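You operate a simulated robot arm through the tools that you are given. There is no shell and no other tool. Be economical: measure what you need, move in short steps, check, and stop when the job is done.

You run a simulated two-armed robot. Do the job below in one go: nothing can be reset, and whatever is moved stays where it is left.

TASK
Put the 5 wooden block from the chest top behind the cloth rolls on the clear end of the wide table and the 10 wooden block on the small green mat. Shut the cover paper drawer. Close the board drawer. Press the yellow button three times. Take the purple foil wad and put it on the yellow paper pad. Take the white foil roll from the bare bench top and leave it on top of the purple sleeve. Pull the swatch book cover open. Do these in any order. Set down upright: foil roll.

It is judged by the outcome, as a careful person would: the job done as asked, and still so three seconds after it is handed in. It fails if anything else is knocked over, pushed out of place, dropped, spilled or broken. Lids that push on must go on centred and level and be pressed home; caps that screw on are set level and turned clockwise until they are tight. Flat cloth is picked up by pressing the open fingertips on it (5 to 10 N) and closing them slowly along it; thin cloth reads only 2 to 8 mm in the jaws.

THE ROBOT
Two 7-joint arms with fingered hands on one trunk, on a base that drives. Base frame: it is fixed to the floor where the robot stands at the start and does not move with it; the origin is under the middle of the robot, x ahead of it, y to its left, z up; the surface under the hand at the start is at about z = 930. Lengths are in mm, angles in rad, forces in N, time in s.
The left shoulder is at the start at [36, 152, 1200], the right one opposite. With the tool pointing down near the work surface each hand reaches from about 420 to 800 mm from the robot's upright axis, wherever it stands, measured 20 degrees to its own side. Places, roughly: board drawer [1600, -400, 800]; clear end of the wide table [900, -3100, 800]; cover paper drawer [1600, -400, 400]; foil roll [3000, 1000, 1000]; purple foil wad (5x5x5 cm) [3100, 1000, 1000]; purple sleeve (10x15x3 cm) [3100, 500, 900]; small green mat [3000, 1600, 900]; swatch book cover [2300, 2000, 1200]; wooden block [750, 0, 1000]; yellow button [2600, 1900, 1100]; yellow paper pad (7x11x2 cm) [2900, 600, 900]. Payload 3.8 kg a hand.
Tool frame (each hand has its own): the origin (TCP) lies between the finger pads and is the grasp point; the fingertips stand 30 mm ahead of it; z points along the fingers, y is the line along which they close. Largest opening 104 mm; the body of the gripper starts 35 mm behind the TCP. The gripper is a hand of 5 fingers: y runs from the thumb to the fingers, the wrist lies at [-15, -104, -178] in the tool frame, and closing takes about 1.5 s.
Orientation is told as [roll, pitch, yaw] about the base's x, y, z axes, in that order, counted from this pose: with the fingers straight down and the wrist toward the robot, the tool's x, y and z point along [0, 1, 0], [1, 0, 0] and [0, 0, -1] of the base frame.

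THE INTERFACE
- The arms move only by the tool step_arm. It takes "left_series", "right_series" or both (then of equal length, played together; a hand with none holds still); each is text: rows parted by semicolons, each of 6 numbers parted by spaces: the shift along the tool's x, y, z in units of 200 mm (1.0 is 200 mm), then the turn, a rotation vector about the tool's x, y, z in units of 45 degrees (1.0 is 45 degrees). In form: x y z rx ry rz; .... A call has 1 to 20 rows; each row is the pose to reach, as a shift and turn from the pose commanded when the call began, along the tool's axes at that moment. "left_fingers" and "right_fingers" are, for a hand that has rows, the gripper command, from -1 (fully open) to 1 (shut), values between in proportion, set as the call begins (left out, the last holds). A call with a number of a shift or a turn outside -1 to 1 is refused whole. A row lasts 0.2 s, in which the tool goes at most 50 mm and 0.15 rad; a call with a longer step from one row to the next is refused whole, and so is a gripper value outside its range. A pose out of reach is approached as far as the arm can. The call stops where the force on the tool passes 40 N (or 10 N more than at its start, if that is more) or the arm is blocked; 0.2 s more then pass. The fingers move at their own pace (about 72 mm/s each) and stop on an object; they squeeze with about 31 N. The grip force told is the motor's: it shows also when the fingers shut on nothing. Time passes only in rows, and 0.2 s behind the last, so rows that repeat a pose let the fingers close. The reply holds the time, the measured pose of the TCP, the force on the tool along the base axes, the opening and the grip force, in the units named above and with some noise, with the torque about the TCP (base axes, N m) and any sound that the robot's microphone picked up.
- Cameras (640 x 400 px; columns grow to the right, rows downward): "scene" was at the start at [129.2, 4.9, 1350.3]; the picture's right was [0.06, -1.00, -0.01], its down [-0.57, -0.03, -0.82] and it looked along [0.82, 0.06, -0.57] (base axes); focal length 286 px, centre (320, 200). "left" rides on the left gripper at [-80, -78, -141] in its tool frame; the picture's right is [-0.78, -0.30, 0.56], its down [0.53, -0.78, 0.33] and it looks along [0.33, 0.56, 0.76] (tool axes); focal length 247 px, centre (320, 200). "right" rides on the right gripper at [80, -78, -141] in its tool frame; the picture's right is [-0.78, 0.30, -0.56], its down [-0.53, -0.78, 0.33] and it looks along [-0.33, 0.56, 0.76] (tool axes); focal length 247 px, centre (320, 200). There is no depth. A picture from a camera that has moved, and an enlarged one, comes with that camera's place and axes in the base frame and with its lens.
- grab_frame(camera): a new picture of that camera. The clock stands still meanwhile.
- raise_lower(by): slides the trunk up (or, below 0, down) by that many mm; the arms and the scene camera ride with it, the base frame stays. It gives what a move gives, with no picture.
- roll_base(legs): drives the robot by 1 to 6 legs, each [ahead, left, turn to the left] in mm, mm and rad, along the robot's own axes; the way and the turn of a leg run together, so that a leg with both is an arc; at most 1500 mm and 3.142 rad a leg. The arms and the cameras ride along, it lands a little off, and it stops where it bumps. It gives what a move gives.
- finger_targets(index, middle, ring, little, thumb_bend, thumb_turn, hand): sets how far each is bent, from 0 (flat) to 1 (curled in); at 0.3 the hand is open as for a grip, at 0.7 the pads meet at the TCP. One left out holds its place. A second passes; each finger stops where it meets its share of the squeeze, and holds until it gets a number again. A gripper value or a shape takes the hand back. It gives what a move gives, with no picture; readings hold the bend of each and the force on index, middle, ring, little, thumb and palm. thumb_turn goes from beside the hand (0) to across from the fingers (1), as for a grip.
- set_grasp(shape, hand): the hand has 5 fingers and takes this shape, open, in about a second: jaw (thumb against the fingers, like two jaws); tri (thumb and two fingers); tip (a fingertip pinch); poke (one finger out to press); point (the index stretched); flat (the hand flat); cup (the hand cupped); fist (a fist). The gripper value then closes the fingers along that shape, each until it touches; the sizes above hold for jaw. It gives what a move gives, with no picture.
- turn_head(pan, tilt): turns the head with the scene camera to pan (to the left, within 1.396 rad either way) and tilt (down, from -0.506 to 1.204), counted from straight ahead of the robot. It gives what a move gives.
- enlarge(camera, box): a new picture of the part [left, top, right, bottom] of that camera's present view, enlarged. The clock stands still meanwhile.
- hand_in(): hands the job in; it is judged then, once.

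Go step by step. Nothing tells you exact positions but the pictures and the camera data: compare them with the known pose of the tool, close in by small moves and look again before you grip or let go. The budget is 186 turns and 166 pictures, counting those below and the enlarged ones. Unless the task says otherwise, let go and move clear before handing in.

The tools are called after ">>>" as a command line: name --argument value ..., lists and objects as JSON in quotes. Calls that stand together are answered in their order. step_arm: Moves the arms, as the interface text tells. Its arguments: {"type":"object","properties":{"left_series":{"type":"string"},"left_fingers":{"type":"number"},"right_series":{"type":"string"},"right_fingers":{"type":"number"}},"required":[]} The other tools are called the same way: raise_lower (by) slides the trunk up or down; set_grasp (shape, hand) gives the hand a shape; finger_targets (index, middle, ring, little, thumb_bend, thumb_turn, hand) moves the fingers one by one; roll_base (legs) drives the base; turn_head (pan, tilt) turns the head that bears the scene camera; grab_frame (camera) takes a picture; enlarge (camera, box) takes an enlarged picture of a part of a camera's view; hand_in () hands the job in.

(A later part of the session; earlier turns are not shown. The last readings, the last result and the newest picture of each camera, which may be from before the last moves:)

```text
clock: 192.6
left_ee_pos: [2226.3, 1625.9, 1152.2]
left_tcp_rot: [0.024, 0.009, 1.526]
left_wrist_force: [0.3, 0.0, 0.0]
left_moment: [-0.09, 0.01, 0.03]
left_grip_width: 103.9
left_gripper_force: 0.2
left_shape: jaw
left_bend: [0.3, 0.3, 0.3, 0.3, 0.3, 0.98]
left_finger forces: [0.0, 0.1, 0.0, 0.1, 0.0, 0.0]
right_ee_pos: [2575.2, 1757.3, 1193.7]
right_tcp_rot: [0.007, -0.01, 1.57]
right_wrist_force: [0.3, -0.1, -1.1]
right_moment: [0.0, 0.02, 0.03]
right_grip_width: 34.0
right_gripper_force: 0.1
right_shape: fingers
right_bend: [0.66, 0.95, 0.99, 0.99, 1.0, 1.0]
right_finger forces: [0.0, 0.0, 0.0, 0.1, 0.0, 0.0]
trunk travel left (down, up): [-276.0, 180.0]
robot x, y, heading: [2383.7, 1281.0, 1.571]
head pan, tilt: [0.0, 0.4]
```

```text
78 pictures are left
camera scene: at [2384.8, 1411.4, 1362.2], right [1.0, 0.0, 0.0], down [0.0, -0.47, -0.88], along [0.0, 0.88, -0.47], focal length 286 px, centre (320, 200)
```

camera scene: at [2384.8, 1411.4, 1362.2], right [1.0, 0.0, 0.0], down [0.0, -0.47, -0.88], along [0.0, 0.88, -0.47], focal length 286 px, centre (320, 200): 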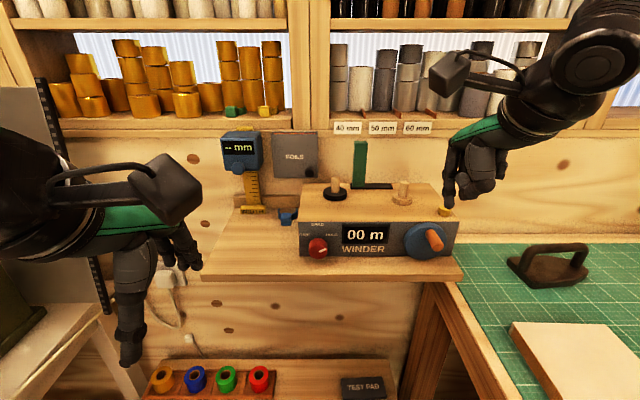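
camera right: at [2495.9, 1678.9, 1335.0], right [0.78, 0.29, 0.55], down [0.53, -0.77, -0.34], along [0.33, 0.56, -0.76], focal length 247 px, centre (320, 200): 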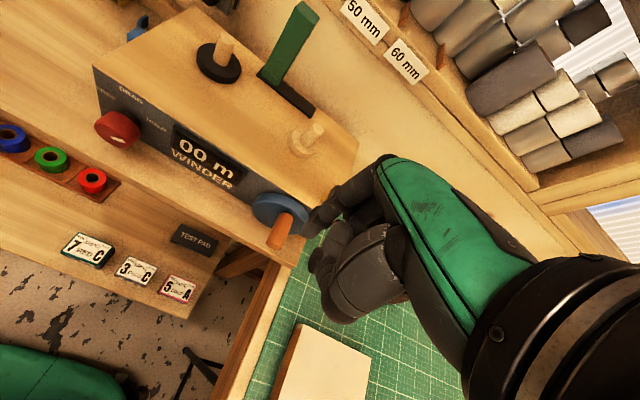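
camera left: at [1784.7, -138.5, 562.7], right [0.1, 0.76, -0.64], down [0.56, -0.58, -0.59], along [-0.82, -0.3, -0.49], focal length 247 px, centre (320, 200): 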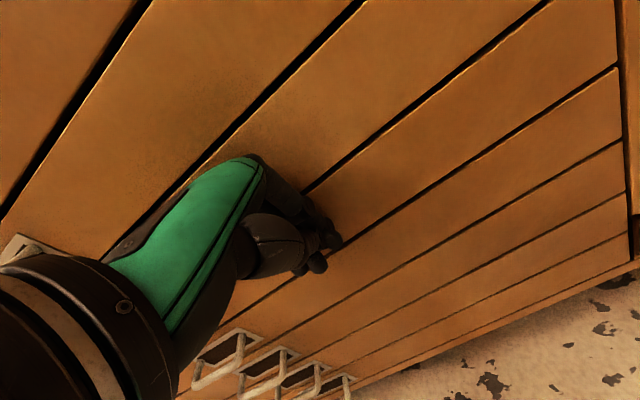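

>>> step_arm --right_series "-0.05 0.15 0 0 0 0; -0.1 0.3 0 0 0 0; -0.15 0.43 0.1 0 0 0; -0.15 0.43 0.14 0 0 0; -0.15 0.43 0.14 0 0 0"

>>> enlarge --camera "scene" --box '[370, 140, 530, 260]'

>>> grab_frame --camera "right"

```text
clock: 193.8
left_ee_pos: [2225.7, 1627.8, 1151.9]
left_tcp_rot: [0.023, 0.01, 1.525]
left_wrist_force: [0.4, 0.6, 1.2]
left_moment: [-0.03, -0.02, 0.0]
left_grip_width: 103.9
left_gripper_force: 0.1
left_shape: jaw
left_bend: [0.3, 0.3, 0.3, 0.3, 0.3, 0.98]
left_finger forces: [0.0, 0.1, 0.0, 0.0, 0.0, 0.1]
right_ee_pos: [2606.8, 1842.9, 1165.3]
right_tcp_rot: [0.008, -0.01, 1.57]
right_wrist_force: [0.4, 0.2, 0.8]
right_moment: [-0.01, 0.0, 0.02]
right_grip_width: 34.0
right_gripper_force: 0.1
right_shape: fingers
right_bend: [0.66, 0.95, 0.99, 0.99, 1.0, 1.0]
right_finger forces: [0.1, 0.0, 0.1, 0.0, 0.0, 0.0]
trunk travel left (down, up): [-276.0, 180.0]
robot x, y, heading: [2386.5, 1282.6, 1.574]
head pan, tilt: [0.0, 0.4]
```

```text
3.33 times, centred on (450, 200) of scene
camera zoom: at [2384.7, 1412.2, 1362.0], right [1.0, 0.0, 0.0], down [0.0, -0.47, -0.88], along [0.0, 0.88, -0.47], focal length 953 px, centre (-113, 200)
```

zoom: 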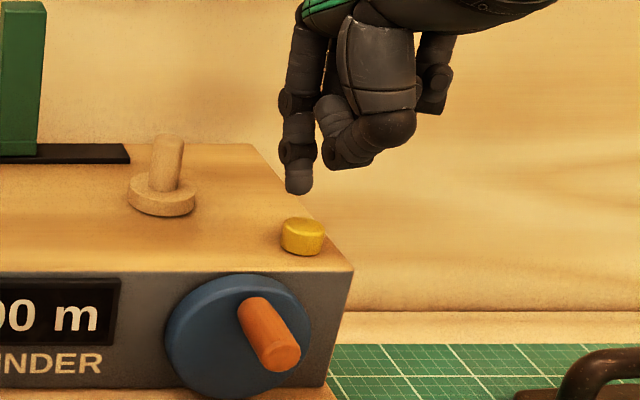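

```text
76 pictures are left
camera right: at [2526.6, 1765.6, 1306.0], right [0.78, 0.29, 0.55], down [0.53, -0.77, -0.34], along [0.33, 0.56, -0.76], focal length 247 px, centre (320, 200)
```

right: 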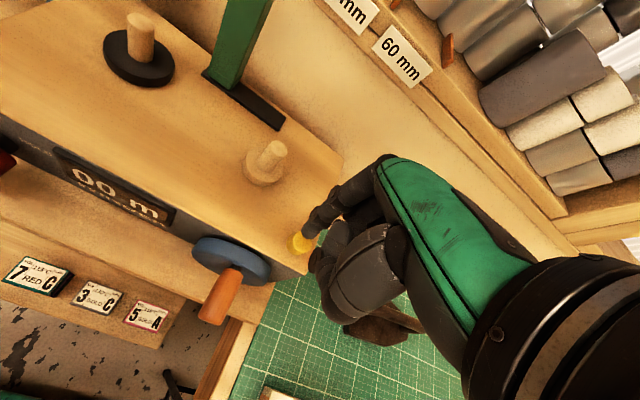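

Button top ≈ [2614, 1869, 1098]; the fingertip is about 18 mm short in x and 23 mm in y. I'll align and come down to just above it.

>>> step_arm --right_series "-0.09 0.115 0 0 0 0; -0.09 0.115 0.06 0 0 0; -0.09 0.115 0.12 0 0 0; -0.09 0.115 0.14 0 0 0; -0.09 0.115 0.14 0 0 0"

>>> enlarge --camera "scene" --box '[370, 140, 530, 260]'

>>> enlarge --camera "right" --box '[230, 150, 400, 290]'

```text
clock: 195.0
left_ee_pos: [2227.1, 1627.2, 1151.7]
left_tcp_rot: [0.024, 0.009, 1.526]
left_wrist_force: [0.3, -0.3, -0.1]
left_moment: [0.0, 0.0, -0.01]
left_grip_width: 104.1
left_gripper_force: 0.0
left_shape: jaw
left_bend: [0.3, 0.3, 0.3, 0.3, 0.3, 0.98]
left_finger forces: [0.0, 0.0, 0.0, 0.1, 0.0, 0.0]
right_ee_pos: [2623.9, 1866.6, 1138.8]
right_tcp_rot: [0.007, -0.011, 1.569]
right_wrist_force: [0.4, -0.9, 0.2]
right_moment: [0.02, 0.03, 0.01]
right_grip_width: 33.9
right_gripper_force: 0.0
right_shape: fingers
right_bend: [0.66, 0.95, 0.99, 0.99, 1.0, 1.0]
right_finger forces: [0.1, 0.0, 0.0, 0.1, 0.0, 0.0]
trunk travel left (down, up): [-276.0, 180.0]
robot x, y, heading: [2386.6, 1281.8, 1.574]
head pan, tilt: [0.0, 0.4]
```

```text
3.33 times, centred on (450, 200) of scene
camera zoom: at [2384.7, 1412.4, 1362.0], right [1.0, 0.0, 0.0], down [0.0, -0.47, -0.88], along [0.0, 0.88, -0.47], focal length 953 px, centre (-113, 200)
```

zoom: 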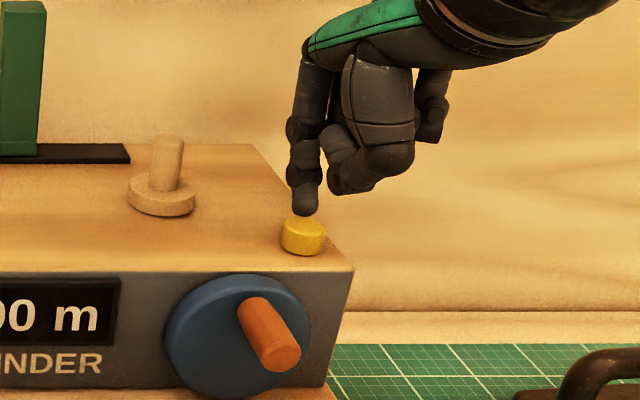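

```text
2.86 times, centred on (315, 220) of right
camera zoom: at [2544.3, 1789.8, 1280.0], right [0.78, 0.29, 0.55], down [0.53, -0.77, -0.34], along [0.33, 0.56, -0.76], focal length 706 px, centre (334, 143)
```

zoom: 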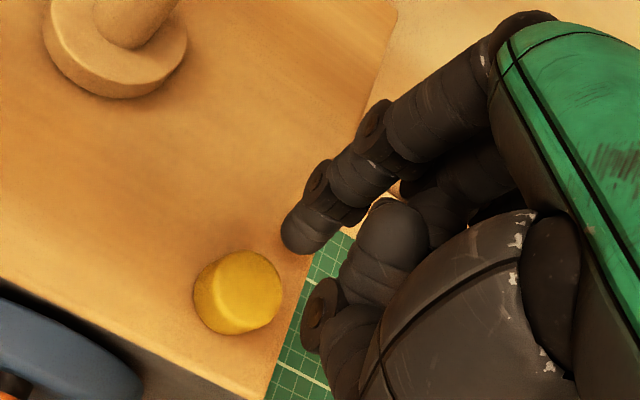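

The tip is about 20 mm past the button. Raise, correct, and check again.

>>> step_arm --right_series "0 0 -0.1 0 0 0; 0.055 -0.105 -0.1 0 0 0; 0.055 -0.105 -0.03 0 0 0; 0.055 -0.105 -0.03 0 0 0"

>>> enlarge --camera "scene" --box '[370, 140, 530, 260]'

>>> enlarge --camera "right" --box '[230, 150, 400, 290]'

```text
clock: 196.0
left_ee_pos: [2226.9, 1628.7, 1152.1]
left_tcp_rot: [0.024, 0.008, 1.525]
left_wrist_force: [0.1, 0.6, 0.0]
left_moment: [-0.03, 0.0, -0.01]
left_grip_width: 103.9
left_gripper_force: 0.0
left_shape: jaw
left_bend: [0.3, 0.3, 0.3, 0.3, 0.3, 0.98]
left_finger forces: [0.0, 0.0, 0.1, 0.1, 0.0, 0.0]
right_ee_pos: [2611.0, 1846.7, 1144.6]
right_tcp_rot: [0.005, -0.01, 1.57]
right_wrist_force: [-0.3, 0.5, 1.1]
right_moment: [0.02, 0.0, -0.02]
right_grip_width: 33.8
right_gripper_force: 0.8
right_shape: fingers
right_bend: [0.66, 0.95, 0.99, 0.99, 1.0, 1.0]
right_finger forces: [1.0, 0.0, 0.1, 0.0, 0.1, 0.1]
trunk travel left (down, up): [-276.0, 180.0]
robot x, y, heading: [2386.5, 1278.3, 1.573]
head pan, tilt: [0.0, 0.4]
```

```text
3.33 times, centred on (450, 200) of scene
camera zoom: at [2384.8, 1412.5, 1362.0], right [1.0, 0.0, 0.0], down [0.0, -0.47, -0.88], along [0.0, 0.88, -0.47], focal length 953 px, centre (-113, 200)
```

zoom: 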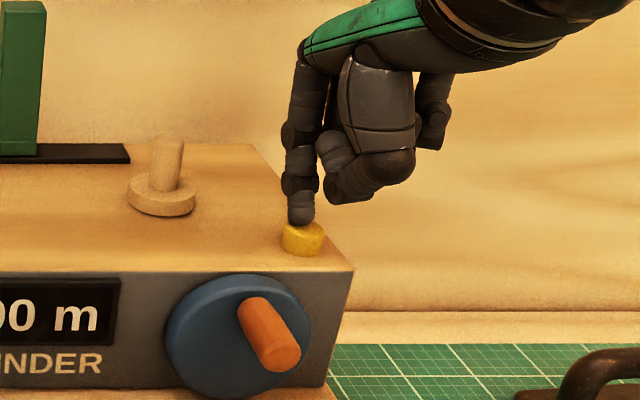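

```text
2.86 times, centred on (315, 220) of right
camera zoom: at [2532.8, 1768.6, 1285.9], right [0.78, 0.29, 0.55], down [0.53, -0.77, -0.34], along [0.33, 0.56, -0.76], focal length 706 px, centre (334, 143)
```

zoom: 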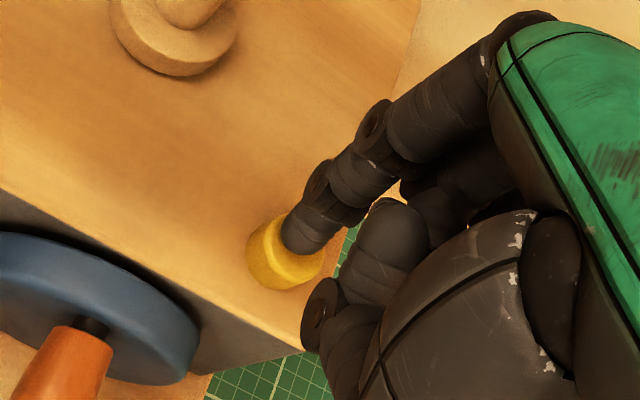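

The finger just touches the button top (about 1 N). I'll lift slightly, centre by 4 mm, and do one deliberate press.

>>> step_arm --right_series "0 0 -0.05 0 0 0; 0 -0.02 -0.05 0 0 0; 0 -0.02 -0.01 0 0 0; 0 -0.02 0.015 0 0 0; 0 -0.02 0.03 0 0 0; 0 -0.02 0.03 0 0 0"

>>> enlarge --camera "scene" --box '[290, 140, 530, 260]'

```text
clock: 197.4
left_ee_pos: [2226.2, 1627.3, 1152.1]
left_tcp_rot: [0.024, 0.008, 1.525]
left_wrist_force: [-0.7, 0.5, -0.4]
left_moment: [-0.02, -0.01, 0.02]
left_grip_width: 104.2
left_gripper_force: 0.0
left_shape: jaw
left_bend: [0.3, 0.3, 0.3, 0.3, 0.3, 0.98]
left_finger forces: [0.1, 0.0, 0.0, 0.0, 0.0, 0.0]
right_ee_pos: [2611.1, 1842.7, 1139.3]
right_tcp_rot: [0.008, -0.011, 1.569]
right_wrist_force: [0.2, 1.1, 5.6]
right_moment: [0.15, 0.04, -0.02]
right_grip_width: 33.7
right_gripper_force: 3.0
right_shape: fingers
right_bend: [0.66, 0.95, 0.99, 0.99, 1.0, 1.0]
right_finger forces: [6.8, 0.0, 0.0, 0.0, 0.0, 0.0]
trunk travel left (down, up): [-276.0, 180.0]
robot x, y, heading: [2388.9, 1283.1, 1.57]
head pan, tilt: [0.0, 0.4]
heard: click
```

```text
2.67 times, centred on (410, 200) of scene
camera zoom: at [2384.5, 1411.9, 1362.1], right [1.0, 0.0, 0.0], down [0.0, -0.47, -0.88], along [0.0, 0.88, -0.47], focal length 762 px, centre (80, 200)
```

zoom: 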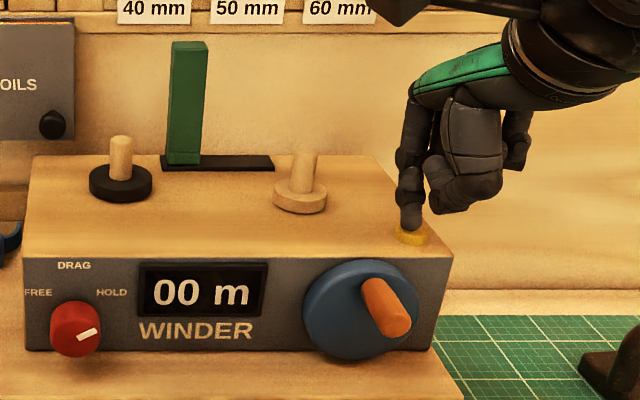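

A click was heard: press one. Now release and press a second time.

>>> step_arm --right_series "0 0 -0.04 0 0 0; 0 0 -0.08 0 0 0; 0 0 -0.08 0 0 0; 0 0 -0.08 0 0 0; 0 0 -0.04 0 0 0; 0 0 -0.015 0 0 0; 0 0 0 0 0 0; 0 0 0.003 0 0 0; 0 0 0.003 0 0 0"

>>> step_arm --right_series "0 0 -0.04 0 0 0; 0 0 -0.08 0 0 0; 0 0 -0.08 0 0 0; 0 0 -0.08 0 0 0"

```text
clock: 199.4
left_ee_pos: [2226.7, 1628.2, 1151.1]
left_tcp_rot: [0.023, 0.008, 1.524]
left_wrist_force: [1.1, 0.2, 0.5]
left_moment: [0.0, -0.04, -0.01]
left_grip_width: 103.8
left_gripper_force: 0.1
left_shape: jaw
left_bend: [0.3, 0.3, 0.3, 0.3, 0.3, 0.98]
left_finger forces: [0.0, 0.0, 0.0, 0.0, 0.0, 0.1]
right_ee_pos: [2611.2, 1842.5, 1138.7]
right_tcp_rot: [0.009, -0.014, 1.569]
right_wrist_force: [2.6, 2.5, 11.9]
right_moment: [0.23, -0.01, -0.01]
right_grip_width: 33.6
right_gripper_force: 5.7
right_shape: fingers
right_bend: [0.66, 0.95, 0.99, 0.99, 1.0, 1.0]
right_finger forces: [11.6, 0.1, 0.1, 0.0, 0.0, 0.0]
trunk travel left (down, up): [-276.0, 180.0]
robot x, y, heading: [2383.4, 1279.3, 1.572]
head pan, tilt: [0.0, 0.4]
heard: click
```

```text
clock: 200.4
left_ee_pos: [2226.9, 1628.7, 1152.4]
left_tcp_rot: [0.024, 0.01, 1.527]
left_wrist_force: [-0.1, 0.5, 0.1]
left_moment: [0.01, 0.03, 0.0]
left_grip_width: 103.8
left_gripper_force: 0.1
left_shape: jaw
left_bend: [0.3, 0.3, 0.3, 0.3, 0.3, 0.98]
left_finger forces: [0.0, 0.0, 0.0, 0.0, 0.0, 0.1]
right_ee_pos: [2612.5, 1842.9, 1152.2]
right_tcp_rot: [0.006, -0.01, 1.568]
right_wrist_force: [0.8, 0.1, -0.3]
right_moment: [0.02, 0.01, -0.02]
right_grip_width: 34.1
right_gripper_force: 0.0
right_shape: fingers
right_bend: [0.66, 0.95, 0.99, 0.99, 1.0, 1.0]
right_finger forces: [0.0, 0.0, 0.0, 0.1, 0.0, 0.1]
trunk travel left (down, up): [-276.0, 180.0]
robot x, y, heading: [2383.4, 1282.3, 1.578]
head pan, tilt: [0.0, 0.4]
```

Second click. Third press now, then clear the hand.

>>> step_arm --right_series "0 0 0.03 0 0 0; 0 0 0.055 0 0 0; 0 0 0.068 0 0 0; 0 0 0.07 0 0 0; 0 0 0.07 0 0 0"

>>> step_arm --right_series "0 0 -0.1 0 0 0; 0 0 -0.3 0 0 0; 0 -0.2 -0.4 0 0 0; 0 -0.4 -0.4 0 0 0; 0 -0.6 -0.4 0 0 0; 0 -0.75 -0.4 0 0 0"

>>> enlarge --camera "scene" --box '[210, 110, 470, 260]'

```text
clock: 201.6
left_ee_pos: [2227.6, 1626.4, 1151.9]
left_tcp_rot: [0.023, 0.008, 1.523]
left_wrist_force: [0.0, -0.3, -0.1]
left_moment: [0.01, 0.02, -0.01]
left_grip_width: 103.9
left_gripper_force: 0.2
left_shape: jaw
left_bend: [0.3, 0.3, 0.3, 0.3, 0.3, 0.98]
left_finger forces: [0.0, 0.1, 0.1, 0.1, 0.0, 0.0]
right_ee_pos: [2612.7, 1843.3, 1139.4]
right_tcp_rot: [0.01, -0.012, 1.57]
right_wrist_force: [1.4, -0.1, 3.6]
right_moment: [0.07, -0.02, 0.0]
right_grip_width: 33.7
right_gripper_force: 2.4
right_shape: fingers
right_bend: [0.66, 0.95, 0.99, 0.99, 1.0, 1.0]
right_finger forces: [4.3, 0.0, 0.0, 0.0, 0.0, 0.0]
trunk travel left (down, up): [-276.0, 180.0]
robot x, y, heading: [2384.4, 1281.9, 1.569]
head pan, tilt: [0.0, 0.4]
heard: click
```

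```text
clock: 203.0
left_ee_pos: [2226.6, 1626.3, 1152.1]
left_tcp_rot: [0.023, 0.009, 1.526]
left_wrist_force: [1.1, 0.0, -0.7]
left_moment: [0.02, -0.03, -0.02]
left_grip_width: 103.9
left_gripper_force: 0.1
left_shape: jaw
left_bend: [0.3, 0.3, 0.3, 0.3, 0.3, 0.98]
left_finger forces: [0.0, 0.1, 0.0, 0.0, 0.1, 0.0]
right_ee_pos: [2612.1, 1691.6, 1217.8]
right_tcp_rot: [0.008, -0.011, 1.569]
right_wrist_force: [-0.1, -0.7, 0.4]
right_moment: [0.04, -0.02, 0.03]
right_grip_width: 34.1
right_gripper_force: 0.0
right_shape: fingers
right_bend: [0.66, 0.95, 0.99, 0.99, 1.0, 1.0]
right_finger forces: [0.0, 0.0, 0.1, 0.0, 0.1, 0.0]
trunk travel left (down, up): [-276.0, 180.0]
robot x, y, heading: [2384.0, 1280.1, 1.57]
head pan, tilt: [0.0, 0.4]
```

```text
2.46 times, centred on (340, 185) of scene
camera zoom: at [2385.2, 1411.2, 1362.1], right [1.0, 0.0, 0.0], down [0.0, -0.47, -0.88], along [0.0, 0.88, -0.47], focal length 704 px, centre (271, 237)
```

zoom: 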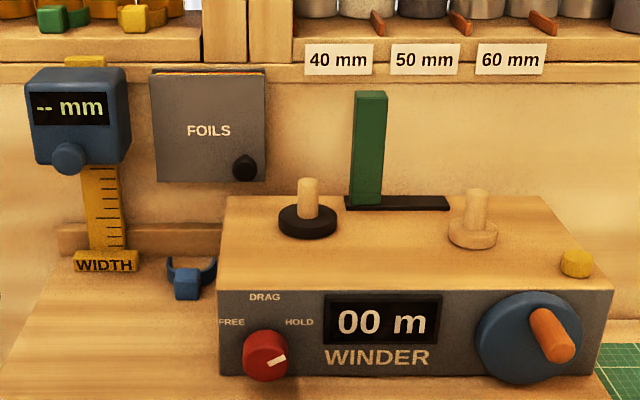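

Three clicks, so the button is done. For the swatch cover the knob is at about [2362, 1999, 1120]. I'll give the left hand a three-finger pinch and pitch it to point forward.

>>> set_grasp --shape "tri" --hand "left"

>>> step_arm --left_series "0 -0.05 0 -0.18 0 0; 0 -0.1 0 -0.36 0 0; 0 -0.15 0 -0.54 0 0; 0 -0.15 0 -0.72 0 0; 0 -0.15 0 -0.9 0 0; 0 -0.15 0 -1 0 0; 0 -0.15 0 -1 0 0"

>>> step_arm --left_series "0 0 0 -0.18 0 0; 0 0 0 -0.36 0 0; 0 0 0 -0.5 0 0; 0 0 0 -0.5 0 0"

>>> grab_frame --camera "scene"

>>> grab_frame --camera "left"

```text
clock: 203.9
left_ee_pos: [2226.3, 1627.7, 1151.7]
left_tcp_rot: [0.023, 0.009, 1.525]
left_wrist_force: [-0.6, 0.1, -0.6]
left_moment: [-0.01, 0.01, 0.01]
left_grip_width: 104.0
left_gripper_force: 0.0
left_shape: tri
left_bend: [0.3, 0.3, 0.99, 0.99, 0.3, 0.98]
left_finger forces: [0.0, 0.0, 0.1, 0.1, 0.0, 0.1]
right_ee_pos: [2612.0, 1693.4, 1217.4]
right_tcp_rot: [0.007, -0.01, 1.569]
right_wrist_force: [-0.5, 0.5, -0.1]
right_moment: [0.01, -0.01, 0.01]
right_grip_width: 34.2
right_gripper_force: 0.1
right_shape: fingers
right_bend: [0.66, 0.95, 0.99, 0.99, 1.0, 1.0]
right_finger forces: [0.0, 0.0, 0.0, 0.1, 0.0, 0.0]
trunk travel left (down, up): [-276.0, 180.0]
robot x, y, heading: [2385.7, 1278.5, 1.568]
head pan, tilt: [0.0, 0.4]
```

```text
clock: 205.5
left_ee_pos: [2321.8, 1721.8, 1182.0]
left_tcp_rot: [0.031, -0.778, 1.505]
left_wrist_force: [-0.8, -0.2, 0.2]
left_moment: [0.0, -0.03, -0.01]
left_grip_width: 104.0
left_gripper_force: 0.0
left_shape: tri
left_bend: [0.3, 0.3, 0.99, 0.99, 0.3, 0.98]
left_finger forces: [0.0, 0.0, 0.0, 0.1, 0.1, 0.0]
left hand out of reach, approached as far as the arm can: row 1, 2, 3, 4, 5, 6, 7
right_ee_pos: [2611.4, 1691.0, 1217.0]
right_tcp_rot: [0.007, -0.011, 1.571]
right_wrist_force: [0.2, -0.2, 0.7]
right_moment: [-0.01, 0.01, -0.01]
right_grip_width: 34.0
right_gripper_force: 0.2
right_shape: fingers
right_bend: [0.66, 0.95, 0.99, 0.99, 1.0, 1.0]
right_finger forces: [0.0, 0.1, 0.1, 0.0, 0.1, 0.0]
trunk travel left (down, up): [-276.0, 180.0]
robot x, y, heading: [2384.4, 1282.4, 1.571]
head pan, tilt: [0.0, 0.4]
```

```text
clock: 206.5
left_ee_pos: [2327.6, 1726.0, 1182.6]
left_tcp_rot: [0.06, -1.168, 1.472]
left_wrist_force: [0.3, 0.0, -0.3]
left_moment: [0.02, -0.01, 0.0]
left_grip_width: 104.1
left_gripper_force: 0.0
left_shape: tri
left_bend: [0.3, 0.3, 0.99, 0.99, 0.3, 0.98]
left_finger forces: [0.1, 0.0, 0.0, 0.0, 0.0, 0.0]
left hand out of reach, approached as far as the arm can: row 1, 2, 3, 4
right_ee_pos: [2612.3, 1692.0, 1218.6]
right_tcp_rot: [0.008, -0.01, 1.571]
right_wrist_force: [0.3, 0.6, -0.5]
right_moment: [0.01, 0.0, 0.01]
right_grip_width: 33.7
right_gripper_force: 0.0
right_shape: fingers
right_bend: [0.66, 0.95, 0.99, 0.99, 1.0, 1.0]
right_finger forces: [0.0, 0.0, 0.1, 0.1, 0.0, 0.0]
trunk travel left (down, up): [-276.0, 180.0]
robot x, y, heading: [2381.8, 1281.4, 1.572]
head pan, tilt: [0.0, 0.4]
```

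```text
69 pictures are left
camera scene: at [2385.1, 1412.6, 1362.0], right [1.0, 0.0, 0.0], down [0.0, -0.47, -0.88], along [0.0, 0.88, -0.47], focal length 286 px, centre (320, 200)
```

scene: 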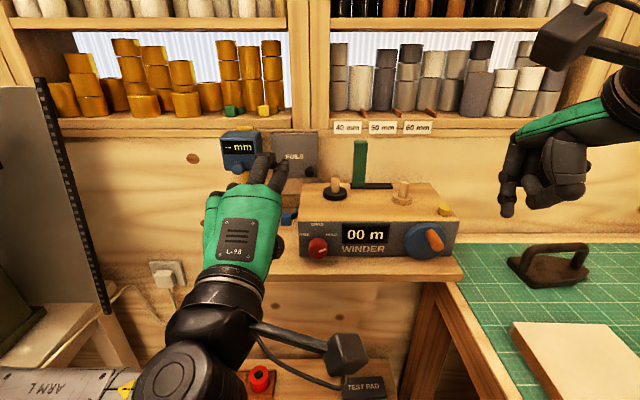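

```text
68 pictures are left
camera left: at [2399.1, 1562.4, 1165.7], right [0.78, 0.36, -0.51], down [-0.55, 0.03, -0.83], along [-0.29, 0.93, 0.22], focal length 247 px, centre (320, 200)
```

left: 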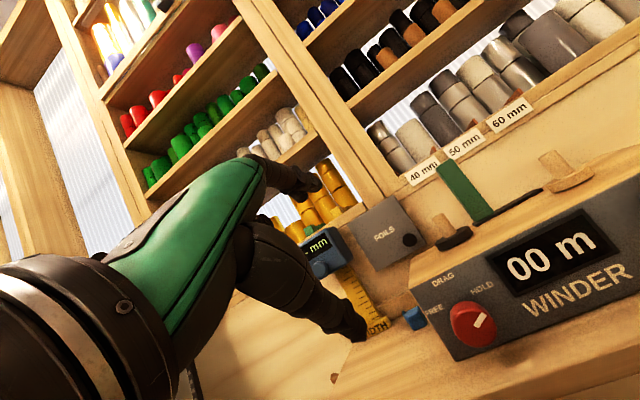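

The knob triangulates to about [2360, 1995, 1124], consistent with before. I'll half-close the pinch, roll it so the thumb clears the winder, and hover in front of the knob.

>>> step_arm --left_series "-0.018 0.04 0.15 0 0 -0.17; -0.035 0.08 0.3 0 0 -0.34; -0.053 0.12 0.45 0 0 -0.51; -0.07 0.17 0.6 0 0 -0.68; -0.088 0.21 0.75 0 0 -0.85; -0.105 0.25 0.898 0 0 -1; -0.105 0.25 0.898 0 0 -1" --left_fingers 0.1

>>> grab_frame --camera "left"

>>> enlarge --camera "scene" --box '[200, 100, 440, 260]'

```text
clock: 208.1
left_ee_pos: [2357.9, 1908.6, 1159.7]
left_tcp_rot: [-1.018, -0.726, 2.717]
left_wrist_force: [0.5, 0.0, -0.8]
left_moment: [0.01, 0.01, 0.02]
left_grip_width: 47.4
left_gripper_force: 0.1
left_shape: tri
left_bend: [0.74, 0.47, 0.99, 0.99, 0.71, 1.0]
left_finger forces: [0.0, 0.0, 0.0, 0.0, 0.0, 0.1]
right_ee_pos: [2611.1, 1693.0, 1217.8]
right_tcp_rot: [0.006, -0.01, 1.569]
right_wrist_force: [1.1, 0.2, 0.2]
right_moment: [0.04, 0.0, 0.03]
right_grip_width: 34.1
right_gripper_force: 0.1
right_shape: fingers
right_bend: [0.66, 0.95, 0.99, 0.99, 1.0, 1.0]
right_finger forces: [0.0, 0.0, 0.0, 0.0, 0.1, 0.0]
trunk travel left (down, up): [-276.0, 180.0]
robot x, y, heading: [2387.6, 1284.1, 1.57]
head pan, tilt: [0.0, 0.4]
```

```text
67 pictures are left
camera left: at [2463.1, 1774.3, 1215.0], right [0.79, 0.61, 0.08], down [0.15, -0.06, -0.99], along [-0.6, 0.79, -0.14], focal length 247 px, centre (320, 200)
```

left: 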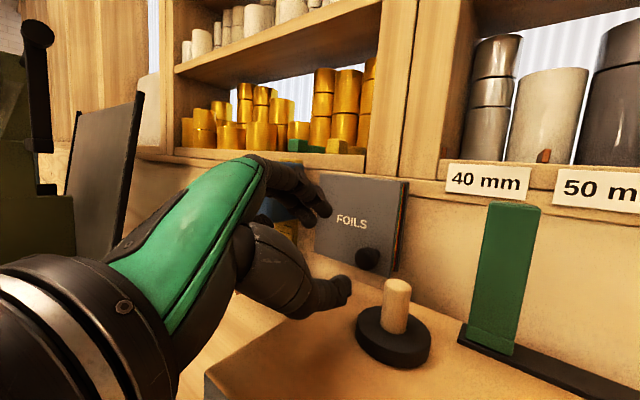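

```text
2.50 times, centred on (320, 180) of scene
camera zoom: at [2384.4, 1412.3, 1362.0], right [1.0, 0.0, 0.0], down [0.0, -0.47, -0.88], along [0.0, 0.88, -0.47], focal length 715 px, centre (320, 250)
```

zoom: 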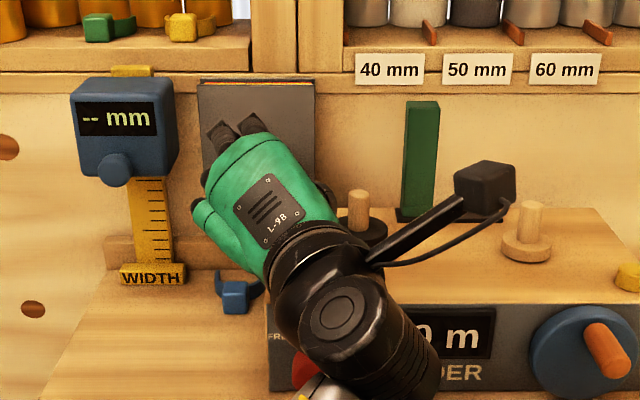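

The approach is lined up, about 77 mm along the finger axis to go. Advancing 62 mm and checking.

>>> step_arm --left_series "0 0 0.15 0 0 0; 0 0 0.25 0 0 0; 0 0 0.31 0 0 0; 0 0 0.31 0 0 0"

>>> enlarge --camera "left" --box '[230, 140, 450, 320]'

```text
clock: 209.1
left_ee_pos: [2358.6, 1963.2, 1136.2]
left_tcp_rot: [-1.022, -0.731, 2.717]
left_wrist_force: [-0.1, -0.8, 3.0]
left_moment: [-0.02, -0.03, 0.0]
left_grip_width: 45.9
left_gripper_force: 0.1
left_shape: tri
left_bend: [0.74, 0.47, 0.99, 0.99, 0.72, 1.0]
left_finger forces: [0.0, 0.0, 0.0, 0.0, 2.9, 0.0]
right_ee_pos: [2612.5, 1692.5, 1218.0]
right_tcp_rot: [0.007, -0.01, 1.568]
right_wrist_force: [-0.5, -0.5, -0.2]
right_moment: [-0.01, 0.0, 0.01]
right_grip_width: 34.2
right_gripper_force: 0.1
right_shape: fingers
right_bend: [0.66, 0.95, 0.99, 0.99, 1.0, 1.0]
right_finger forces: [0.0, 0.0, 0.1, 0.0, 0.1, 0.1]
trunk travel left (down, up): [-276.0, 180.0]
robot x, y, heading: [2390.1, 1279.7, 1.572]
head pan, tilt: [0.0, 0.4]
```

```text
2.22 times, centred on (340, 230) of left
camera zoom: at [2465.0, 1830.3, 1190.6], right [0.79, 0.61, 0.08], down [0.15, -0.06, -0.99], along [-0.6, 0.79, -0.14], focal length 549 px, centre (276, 133)
```

zoom: 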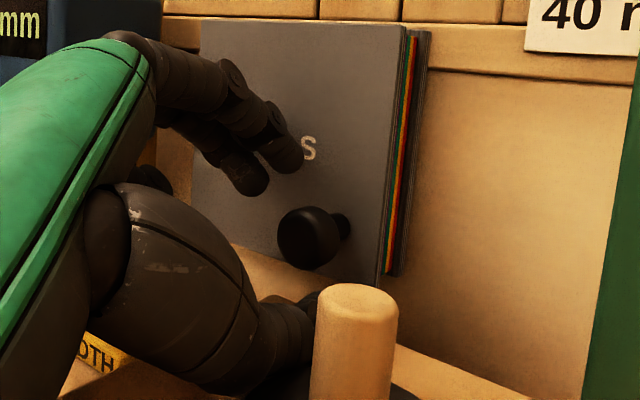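

The knob is a mushroom head on a stem, and the thumb brushes the winder top lightly. I'll nudge in 14 mm and up a touch, then close gently.

>>> step_arm --left_series "-0.02 0.035 0.01 0 0 0; -0.035 0.025 0.05 0 0 0; -0.035 0.02 0.075 0 0 0; -0.035 0.02 0.075 0 0 0"

>>> step_arm --left_series "0 0 0 0 0 0; 0 0 0 0 0 0; 0 0 0 0 0 0; 0 0 0 0 0 0; 0 0 0 0 0 0; 0 0 0 0 0 0" --left_fingers 1

>>> enlarge --camera "left" --box '[230, 140, 450, 320]'

```text
clock: 210.1
left_ee_pos: [2360.3, 1975.2, 1142.3]
left_tcp_rot: [-1.029, -0.731, 2.724]
left_wrist_force: [-7.5, -28.8, 6.0]
left_moment: [0.54, -0.02, 0.53]
left_grip_width: 46.3
left_gripper_force: 0.1
left_shape: tri
left_bend: [0.76, 0.47, 0.99, 0.99, 0.71, 1.0]
left_finger forces: [26.8, 0.0, 0.1, 0.1, 0.0, 0.0]
right_ee_pos: [2611.0, 1684.1, 1220.7]
right_tcp_rot: [0.007, -0.016, 1.567]
right_wrist_force: [0.6, 0.0, -0.2]
right_moment: [0.04, 0.04, -0.02]
right_grip_width: 33.9
right_gripper_force: 0.0
right_shape: fingers
right_bend: [0.66, 0.95, 0.99, 0.99, 1.0, 1.0]
right_finger forces: [0.1, 0.1, 0.0, 0.1, 0.0, 0.0]
trunk travel left (down, up): [-276.0, 180.0]
robot x, y, heading: [2383.1, 1282.3, 1.573]
head pan, tilt: [0.0, 0.4]
```

```text
clock: 211.5
left_ee_pos: [2363.9, 1982.7, 1134.3]
left_tcp_rot: [-1.013, -0.731, 2.712]
left_wrist_force: [5.0, -5.9, -12.4]
left_moment: [-0.12, 0.06, -0.03]
left_grip_width: 16.0
left_gripper_force: 31.1
left_shape: tri
left_bend: [0.76, 0.7, 1.0, 1.0, 0.77, 1.0]
left_finger forces: [10.7, 16.4, 0.0, 0.1, 27.3, 0.0]
right_ee_pos: [2613.1, 1693.1, 1217.8]
right_tcp_rot: [0.008, -0.009, 1.568]
right_wrist_force: [0.0, -0.2, -0.1]
right_moment: [0.01, 0.0, -0.02]
right_grip_width: 33.7
right_gripper_force: 0.0
right_shape: fingers
right_bend: [0.66, 0.95, 0.99, 0.99, 1.0, 1.0]
right_finger forces: [0.1, 0.0, 0.0, 0.1, 0.0, 0.1]
trunk travel left (down, up): [-276.0, 180.0]
robot x, y, heading: [2386.1, 1280.5, 1.572]
head pan, tilt: [0.0, 0.4]
```

```text
2.22 times, centred on (340, 230) of left
camera zoom: at [2469.0, 1848.3, 1189.8], right [0.79, 0.61, 0.07], down [0.14, -0.07, -0.99], along [-0.6, 0.79, -0.14], focal length 549 px, centre (276, 133)
```

zoom: 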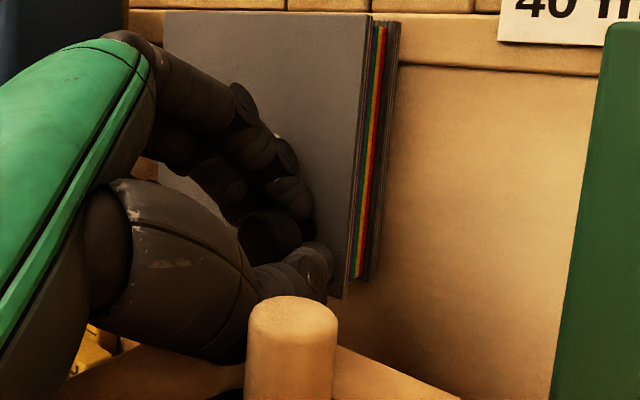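

Knob gripped (16 mm). Pulling it along an arc about the left hinge, turning the hand with it.

>>> step_arm --left_series "0.02 -0.003 -0.038 0.081 -0.085 0.05; 0.04 -0.006 -0.075 0.162 -0.169 0.1; 0.065 -0.003 -0.11 0.243 -0.254 0.15; 0.09 0.001 -0.143 0.324 -0.338 0.2; 0.118 0.01 -0.174 0.405 -0.423 0.25; 0.147 0.021 -0.204 0.487 -0.508 0.3; 0.178 0.036 -0.228 0.568 -0.592 0.35; 0.21 0.052 -0.252 0.649 -0.677 0.4; 0.21 0.052 -0.252 0.649 -0.677 0.4"

>>> grab_frame --camera "left"

>>> enlarge --camera "scene" --box '[160, 100, 440, 260]'

```text
clock: 213.5
left_ee_pos: [2319.6, 1932.4, 1133.6]
left_tcp_rot: [-1.012, -0.724, 1.913]
left_wrist_force: [-11.1, 11.9, -11.5]
left_moment: [0.24, 0.18, 0.61]
left_grip_width: 14.5
left_gripper_force: 30.9
left_shape: tri
left_bend: [0.76, 0.7, 1.0, 1.0, 0.77, 1.0]
left_finger forces: [16.8, 27.4, 0.1, 0.1, 24.8, 1.2]
right_ee_pos: [2610.2, 1697.0, 1216.8]
right_tcp_rot: [0.008, -0.006, 1.569]
right_wrist_force: [0.0, -0.2, -0.2]
right_moment: [0.01, -0.01, 0.03]
right_grip_width: 34.0
right_gripper_force: 0.1
right_shape: fingers
right_bend: [0.66, 0.95, 0.99, 0.99, 1.0, 1.0]
right_finger forces: [0.0, 0.0, 0.0, 0.0, 0.0, 0.0]
trunk travel left (down, up): [-276.0, 180.0]
robot x, y, heading: [2385.0, 1282.7, 1.574]
head pan, tilt: [0.0, 0.4]
```

```text
63 pictures are left
camera left: at [2296.3, 1763.6, 1189.3], right [0.99, -0.14, 0.08], down [0.05, -0.15, -0.99], along [0.15, 0.98, -0.15], focal length 247 px, centre (320, 200)
```

left: 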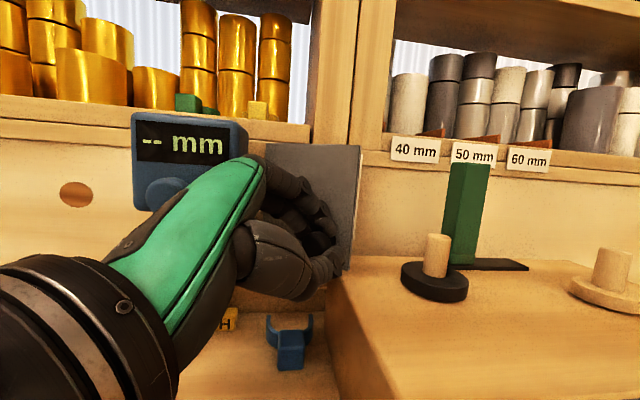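

```text
2.29 times, centred on (300, 180) of scene
camera zoom: at [2382.4, 1417.3, 1361.4], right [1.0, 0.0, 0.0], down [0.0, -0.47, -0.88], along [0.0, 0.88, -0.47], focal length 654 px, centre (366, 246)
```

zoom: 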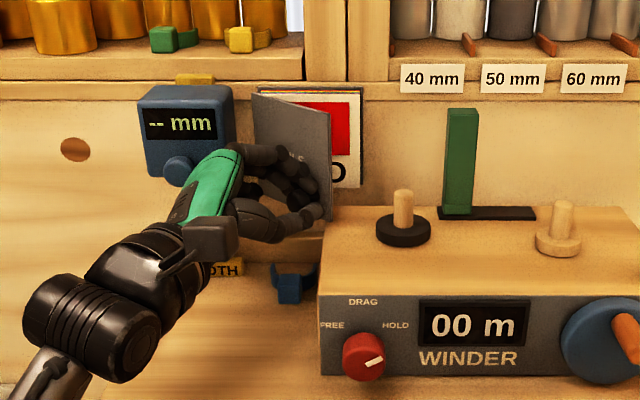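

The cover is open about 45° and shows the first swatch. To avoid the gauge beside it, I'll let go, back out, and push the cover wider from inside.

>>> step_arm --left_series "0 0 0 0 0 0; 0 0 0 0 0 0; 0 0 0 0 0 0; 0 0 0 0 0 0; 0 0 -0.1 0 0 0; 0 0 -0.25 0 0 0; 0 0 -0.4 0 0 0; 0 0 -0.55 0 0 0; 0 0 -0.55 0 0 0" --left_fingers 0.1

>>> grab_frame --camera "scene"

```text
clock: 215.5
left_ee_pos: [2245.3, 1859.9, 1181.6]
left_tcp_rot: [-1.013, -0.729, 1.911]
left_wrist_force: [0.4, 1.0, -0.5]
left_moment: [0.02, 0.02, -0.03]
left_grip_width: 46.5
left_gripper_force: 0.1
left_shape: tri
left_bend: [0.74, 0.47, 0.99, 0.99, 0.71, 1.0]
left_finger forces: [0.1, 0.0, 0.1, 0.0, 0.1, 0.1]
right_ee_pos: [2613.2, 1691.5, 1217.2]
right_tcp_rot: [0.007, -0.01, 1.569]
right_wrist_force: [-0.4, -0.3, -0.5]
right_moment: [-0.02, 0.01, -0.01]
right_grip_width: 34.1
right_gripper_force: 0.0
right_shape: fingers
right_bend: [0.66, 0.95, 0.99, 0.99, 1.0, 1.0]
right_finger forces: [0.0, 0.0, 0.0, 0.0, 0.0, 0.0]
trunk travel left (down, up): [-276.0, 180.0]
robot x, y, heading: [2387.9, 1276.2, 1.568]
head pan, tilt: [0.0, 0.4]
```

```text
61 pictures are left
camera scene: at [2385.1, 1412.9, 1361.9], right [1.0, 0.0, 0.0], down [0.0, -0.47, -0.88], along [0.0, 0.88, -0.47], focal length 286 px, centre (320, 200)
```

scene: 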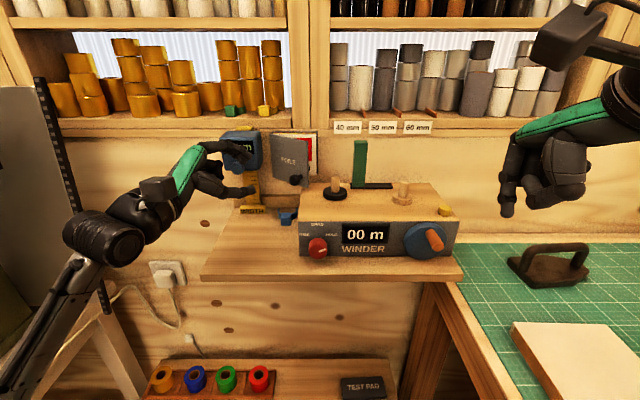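

The cover stays where I left it. I'll extend the left index finger (point shape), face it forward and re-approach from the right of the free edge.

>>> step_arm --left_series "-0.02 -0.08 -0.1 -0.06 0.15 0.085; -0.1 -0.13 -0.1 -0.12 0.3 0.17; -0.2 -0.18 -0.06 -0.185 0.45 0.25; -0.3 -0.22 -0.02 -0.25 0.61 0.34; -0.39 -0.26 0.01 -0.31 0.76 0.425; -0.47 -0.294 0.039 -0.369 0.909 0.509; -0.47 -0.294 0.039 -0.369 0.909 0.509"

>>> set_grasp --shape "point" --hand "left"

>>> grab_frame --camera "left"

>>> enlarge --camera "scene" --box '[160, 100, 440, 280]'

```text
refused: row 4 steps farther than a row can; nothing moved
```

```text
clock: 216.4
left_ee_pos: [2244.4, 1860.2, 1180.3]
left_tcp_rot: [-1.014, -0.73, 1.912]
left_wrist_force: [0.3, 0.3, -0.3]
left_moment: [0.02, 0.0, -0.03]
left_grip_width: 96.0
left_gripper_force: 0.1
left_shape: point
left_bend: [0.2, 1.0, 1.0, 1.0, 0.98, 0.88]
left_finger forces: [0.0, 0.0, 0.0, 0.0, 0.0, 0.0]
right_ee_pos: [2611.1, 1691.7, 1217.1]
right_tcp_rot: [0.007, -0.012, 1.569]
right_wrist_force: [0.4, 0.0, 0.1]
right_moment: [-0.04, 0.0, 0.01]
right_grip_width: 33.7
right_gripper_force: 0.0
right_shape: fingers
right_bend: [0.66, 0.95, 0.99, 0.99, 1.0, 1.0]
right_finger forces: [0.0, 0.0, 0.1, 0.1, 0.0, 0.1]
trunk travel left (down, up): [-276.0, 180.0]
robot x, y, heading: [2384.5, 1276.8, 1.567]
head pan, tilt: [0.0, 0.4]
```

```text
60 pictures are left
camera left: at [2222.5, 1691.2, 1235.7], right [0.99, -0.14, 0.08], down [0.05, -0.15, -0.99], along [0.15, 0.98, -0.14], focal length 247 px, centre (320, 200)
```

left: 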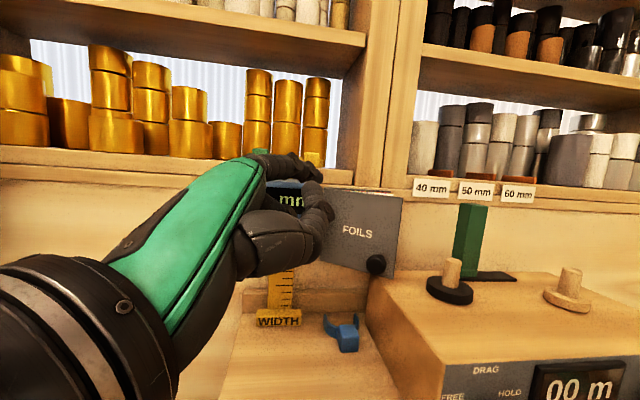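

```text
2.22 times, centred on (300, 190) of scene
camera zoom: at [2384.8, 1412.4, 1362.0], right [1.0, 0.0, 0.0], down [0.0, -0.47, -0.88], along [0.0, 0.88, -0.47], focal length 635 px, centre (364, 222)
```

zoom: 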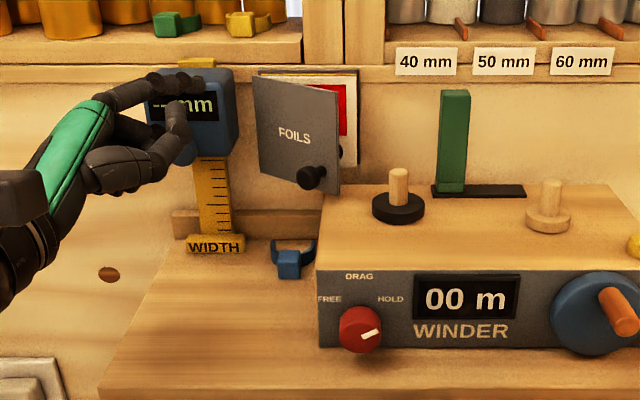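

>>> step_arm --left_series "0 -0.05 -0.15 0 0 0; -0.06 -0.1 -0.15 -0.046 0.113 0.063; -0.12 -0.14 -0.12 -0.092 0.227 0.127; -0.18 -0.18 -0.09 -0.138 0.34 0.19; -0.24 -0.21 -0.06 -0.184 0.454 0.254; -0.3 -0.24 -0.03 -0.23 0.568 0.318; -0.36 -0.26 0 -0.277 0.681 0.381; -0.42 -0.28 0.02 -0.323 0.795 0.445; -0.47 -0.294 0.039 -0.369 0.909 0.509; -0.47 -0.294 0.039 -0.369 0.909 0.509"

>>> grab_frame --camera "left"

>>> enlarge --camera "scene" --box '[160, 100, 440, 280]'

```text
clock: 218.6
left_ee_pos: [2331.9, 1790.7, 1197.5]
left_tcp_rot: [0.01, -1.174, 1.557]
left_wrist_force: [0.0, 0.0, 0.1]
left_moment: [-0.05, -0.01, 0.0]
left_grip_width: 96.2
left_gripper_force: 0.1
left_shape: point
left_bend: [0.2, 1.0, 1.0, 1.0, 0.98, 0.88]
left_finger forces: [0.0, 0.0, 0.1, 0.1, 0.0, 0.1]
right_ee_pos: [2612.4, 1692.2, 1217.8]
right_tcp_rot: [0.007, -0.01, 1.569]
right_wrist_force: [-0.3, 0.5, 0.0]
right_moment: [0.0, 0.01, 0.03]
right_grip_width: 33.8
right_gripper_force: 0.1
right_shape: fingers
right_bend: [0.66, 0.95, 0.99, 0.99, 1.0, 1.0]
right_finger forces: [0.0, 0.0, 0.1, 0.0, 0.1, 0.0]
trunk travel left (down, up): [-276.0, 180.0]
robot x, y, heading: [2385.2, 1279.4, 1.574]
head pan, tilt: [0.0, 0.4]
```

```text
58 pictures are left
camera left: at [2410.1, 1631.1, 1180.8], right [0.78, 0.4, -0.49], down [-0.54, 0.01, -0.84], along [-0.33, 0.92, 0.22], focal length 247 px, centre (320, 200)
```

left: 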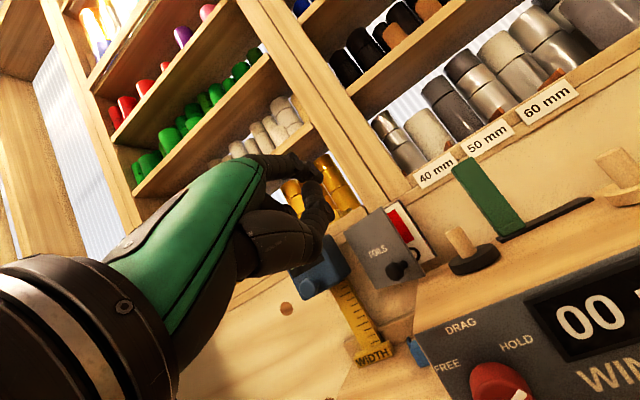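

```text
2.22 times, centred on (300, 190) of scene
camera zoom: at [2384.5, 1412.6, 1362.0], right [1.0, 0.0, 0.0], down [0.0, -0.47, -0.88], along [0.0, 0.88, -0.47], focal length 635 px, centre (364, 222)
```

zoom: 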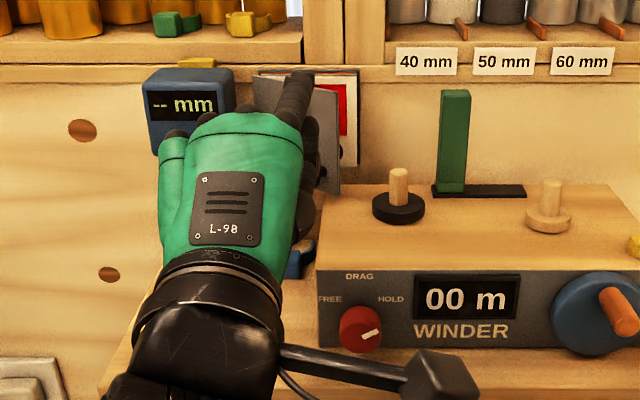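

>>> step_arm --left_series "-0.05 0 0 0.15 0 0; -0.1 0 0.02 0.3 0 0; -0.15 -0.03 0.06 0.45 0 0; -0.2 -0.06 0.12 0.6 0 0; -0.255 -0.092 0.18 0.726 0 0; -0.255 -0.092 0.18 0.726 0 0"

>>> grab_frame --camera "left"

>>> enlarge --camera "scene" --box '[200, 100, 440, 260]'

```text
clock: 220.2
left_ee_pos: [2356.8, 1826.6, 1150.0]
left_tcp_rot: [0.112, -0.604, 1.553]
left_wrist_force: [0.1, 0.5, 0.4]
left_moment: [-0.01, 0.0, 0.04]
left_grip_width: 95.9
left_gripper_force: 0.1
left_shape: point
left_bend: [0.2, 1.0, 1.0, 1.0, 0.98, 0.88]
left_finger forces: [0.1, 0.1, 0.0, 0.0, 0.0, 0.1]
right_ee_pos: [2612.9, 1692.7, 1217.2]
right_tcp_rot: [0.007, -0.011, 1.568]
right_wrist_force: [-0.4, 0.7, 0.5]
right_moment: [-0.02, -0.01, -0.02]
right_grip_width: 33.8
right_gripper_force: 0.1
right_shape: fingers
right_bend: [0.66, 0.95, 0.99, 0.99, 1.0, 1.0]
right_finger forces: [0.1, 0.1, 0.0, 0.0, 0.1, 0.0]
trunk travel left (down, up): [-276.0, 180.0]
robot x, y, heading: [2384.0, 1280.3, 1.569]
head pan, tilt: [0.0, 0.4]
stopped in row 6 (left hand): the arm was blocked; the commanded pose is now the measured one
```

```text
56 pictures are left
camera left: at [2447.5, 1686.7, 1214.6], right [0.71, 0.1, -0.7], down [-0.58, -0.48, -0.66], along [-0.4, 0.87, -0.28], focal length 247 px, centre (320, 200)
```

left: 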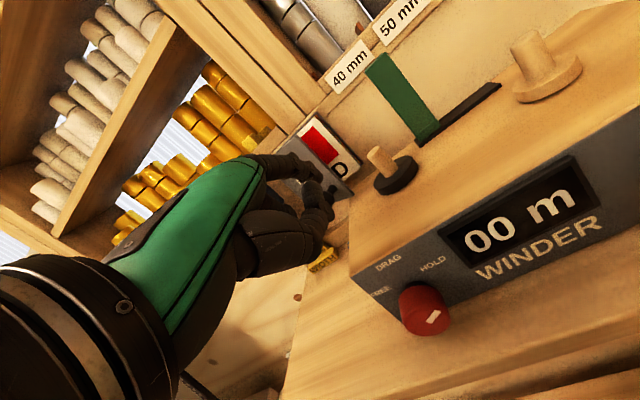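

```text
2.50 times, centred on (320, 180) of scene
camera zoom: at [2384.8, 1412.6, 1362.0], right [1.0, 0.0, 0.0], down [0.0, -0.47, -0.88], along [0.0, 0.88, -0.47], focal length 715 px, centre (320, 250)
```

zoom: 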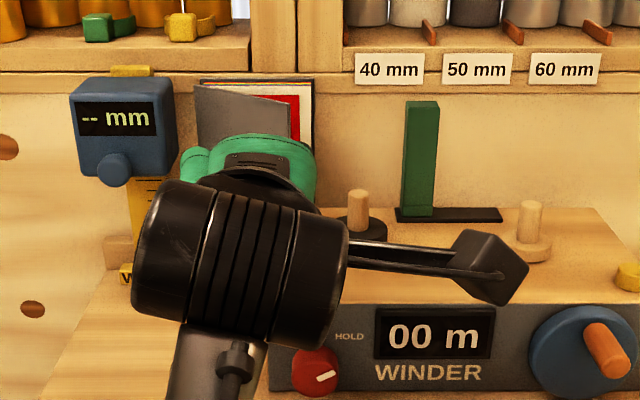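

The arm hits a limit reaching across. I'll pull back 100 mm and turn the base slightly right so the left arm works more to its own side.

>>> step_arm --left_series "0 -0.17 -0.12 0 0 0; 0 -0.34 -0.24 0 0 0; 0 -0.45 -0.34 0 0 0; 0 -0.45 -0.34 0 0 0"

>>> roll_base --legs '[[0, 0, -0.28]]'

```text
clock: 220.9
left_ee_pos: [2350.3, 1741.6, 1222.9]
left_tcp_rot: [0.164, -0.783, 1.543]
left_wrist_force: [0.6, -0.3, 0.0]
left_moment: [0.0, -0.01, 0.01]
left_grip_width: 95.9
left_gripper_force: 0.1
left_shape: point
left_bend: [0.2, 1.0, 1.0, 1.0, 0.98, 0.88]
left_finger forces: [0.1, 0.1, 0.0, 0.0, 0.0, 0.0]
right_ee_pos: [2613.0, 1691.2, 1218.1]
right_tcp_rot: [0.007, -0.011, 1.57]
right_wrist_force: [0.1, -0.6, -0.3]
right_moment: [0.01, -0.03, 0.0]
right_grip_width: 34.1
right_gripper_force: 0.1
right_shape: fingers
right_bend: [0.66, 0.95, 0.99, 0.99, 1.0, 1.0]
right_finger forces: [0.0, 0.1, 0.1, 0.0, 0.1, 0.0]
trunk travel left (down, up): [-276.0, 180.0]
robot x, y, heading: [2385.8, 1280.0, 1.57]
head pan, tilt: [0.0, 0.4]
stopped in row 3 (left hand): the arm was blocked; the commanded pose is now the measured one
```

```text
clock: 222.2
left_ee_pos: [2471.0, 1733.9, 1223.9]
left_tcp_rot: [0.166, -0.784, 1.27]
left_wrist_force: [-0.4, 0.2, 0.2]
left_moment: [0.02, 0.0, 0.02]
left_grip_width: 96.2
left_gripper_force: 0.0
left_shape: point
left_bend: [0.2, 1.0, 1.0, 1.0, 0.98, 0.88]
left_finger forces: [0.0, 0.2, 0.0, 0.0, 0.0, 0.0]
right_ee_pos: [2711.0, 1618.5, 1218.4]
right_tcp_rot: [0.008, -0.012, 1.301]
right_wrist_force: [0.4, -0.5, -1.1]
right_moment: [0.04, 0.0, 0.02]
right_grip_width: 33.9
right_gripper_force: 0.0
right_shape: fingers
right_bend: [0.66, 0.95, 0.99, 0.99, 1.0, 1.0]
right_finger forces: [0.0, 0.0, 0.1, 0.1, 0.1, 0.0]
trunk travel left (down, up): [-276.0, 180.0]
robot x, y, heading: [2382.5, 1281.3, 1.3]
head pan, tilt: [0.0, 0.4]
```

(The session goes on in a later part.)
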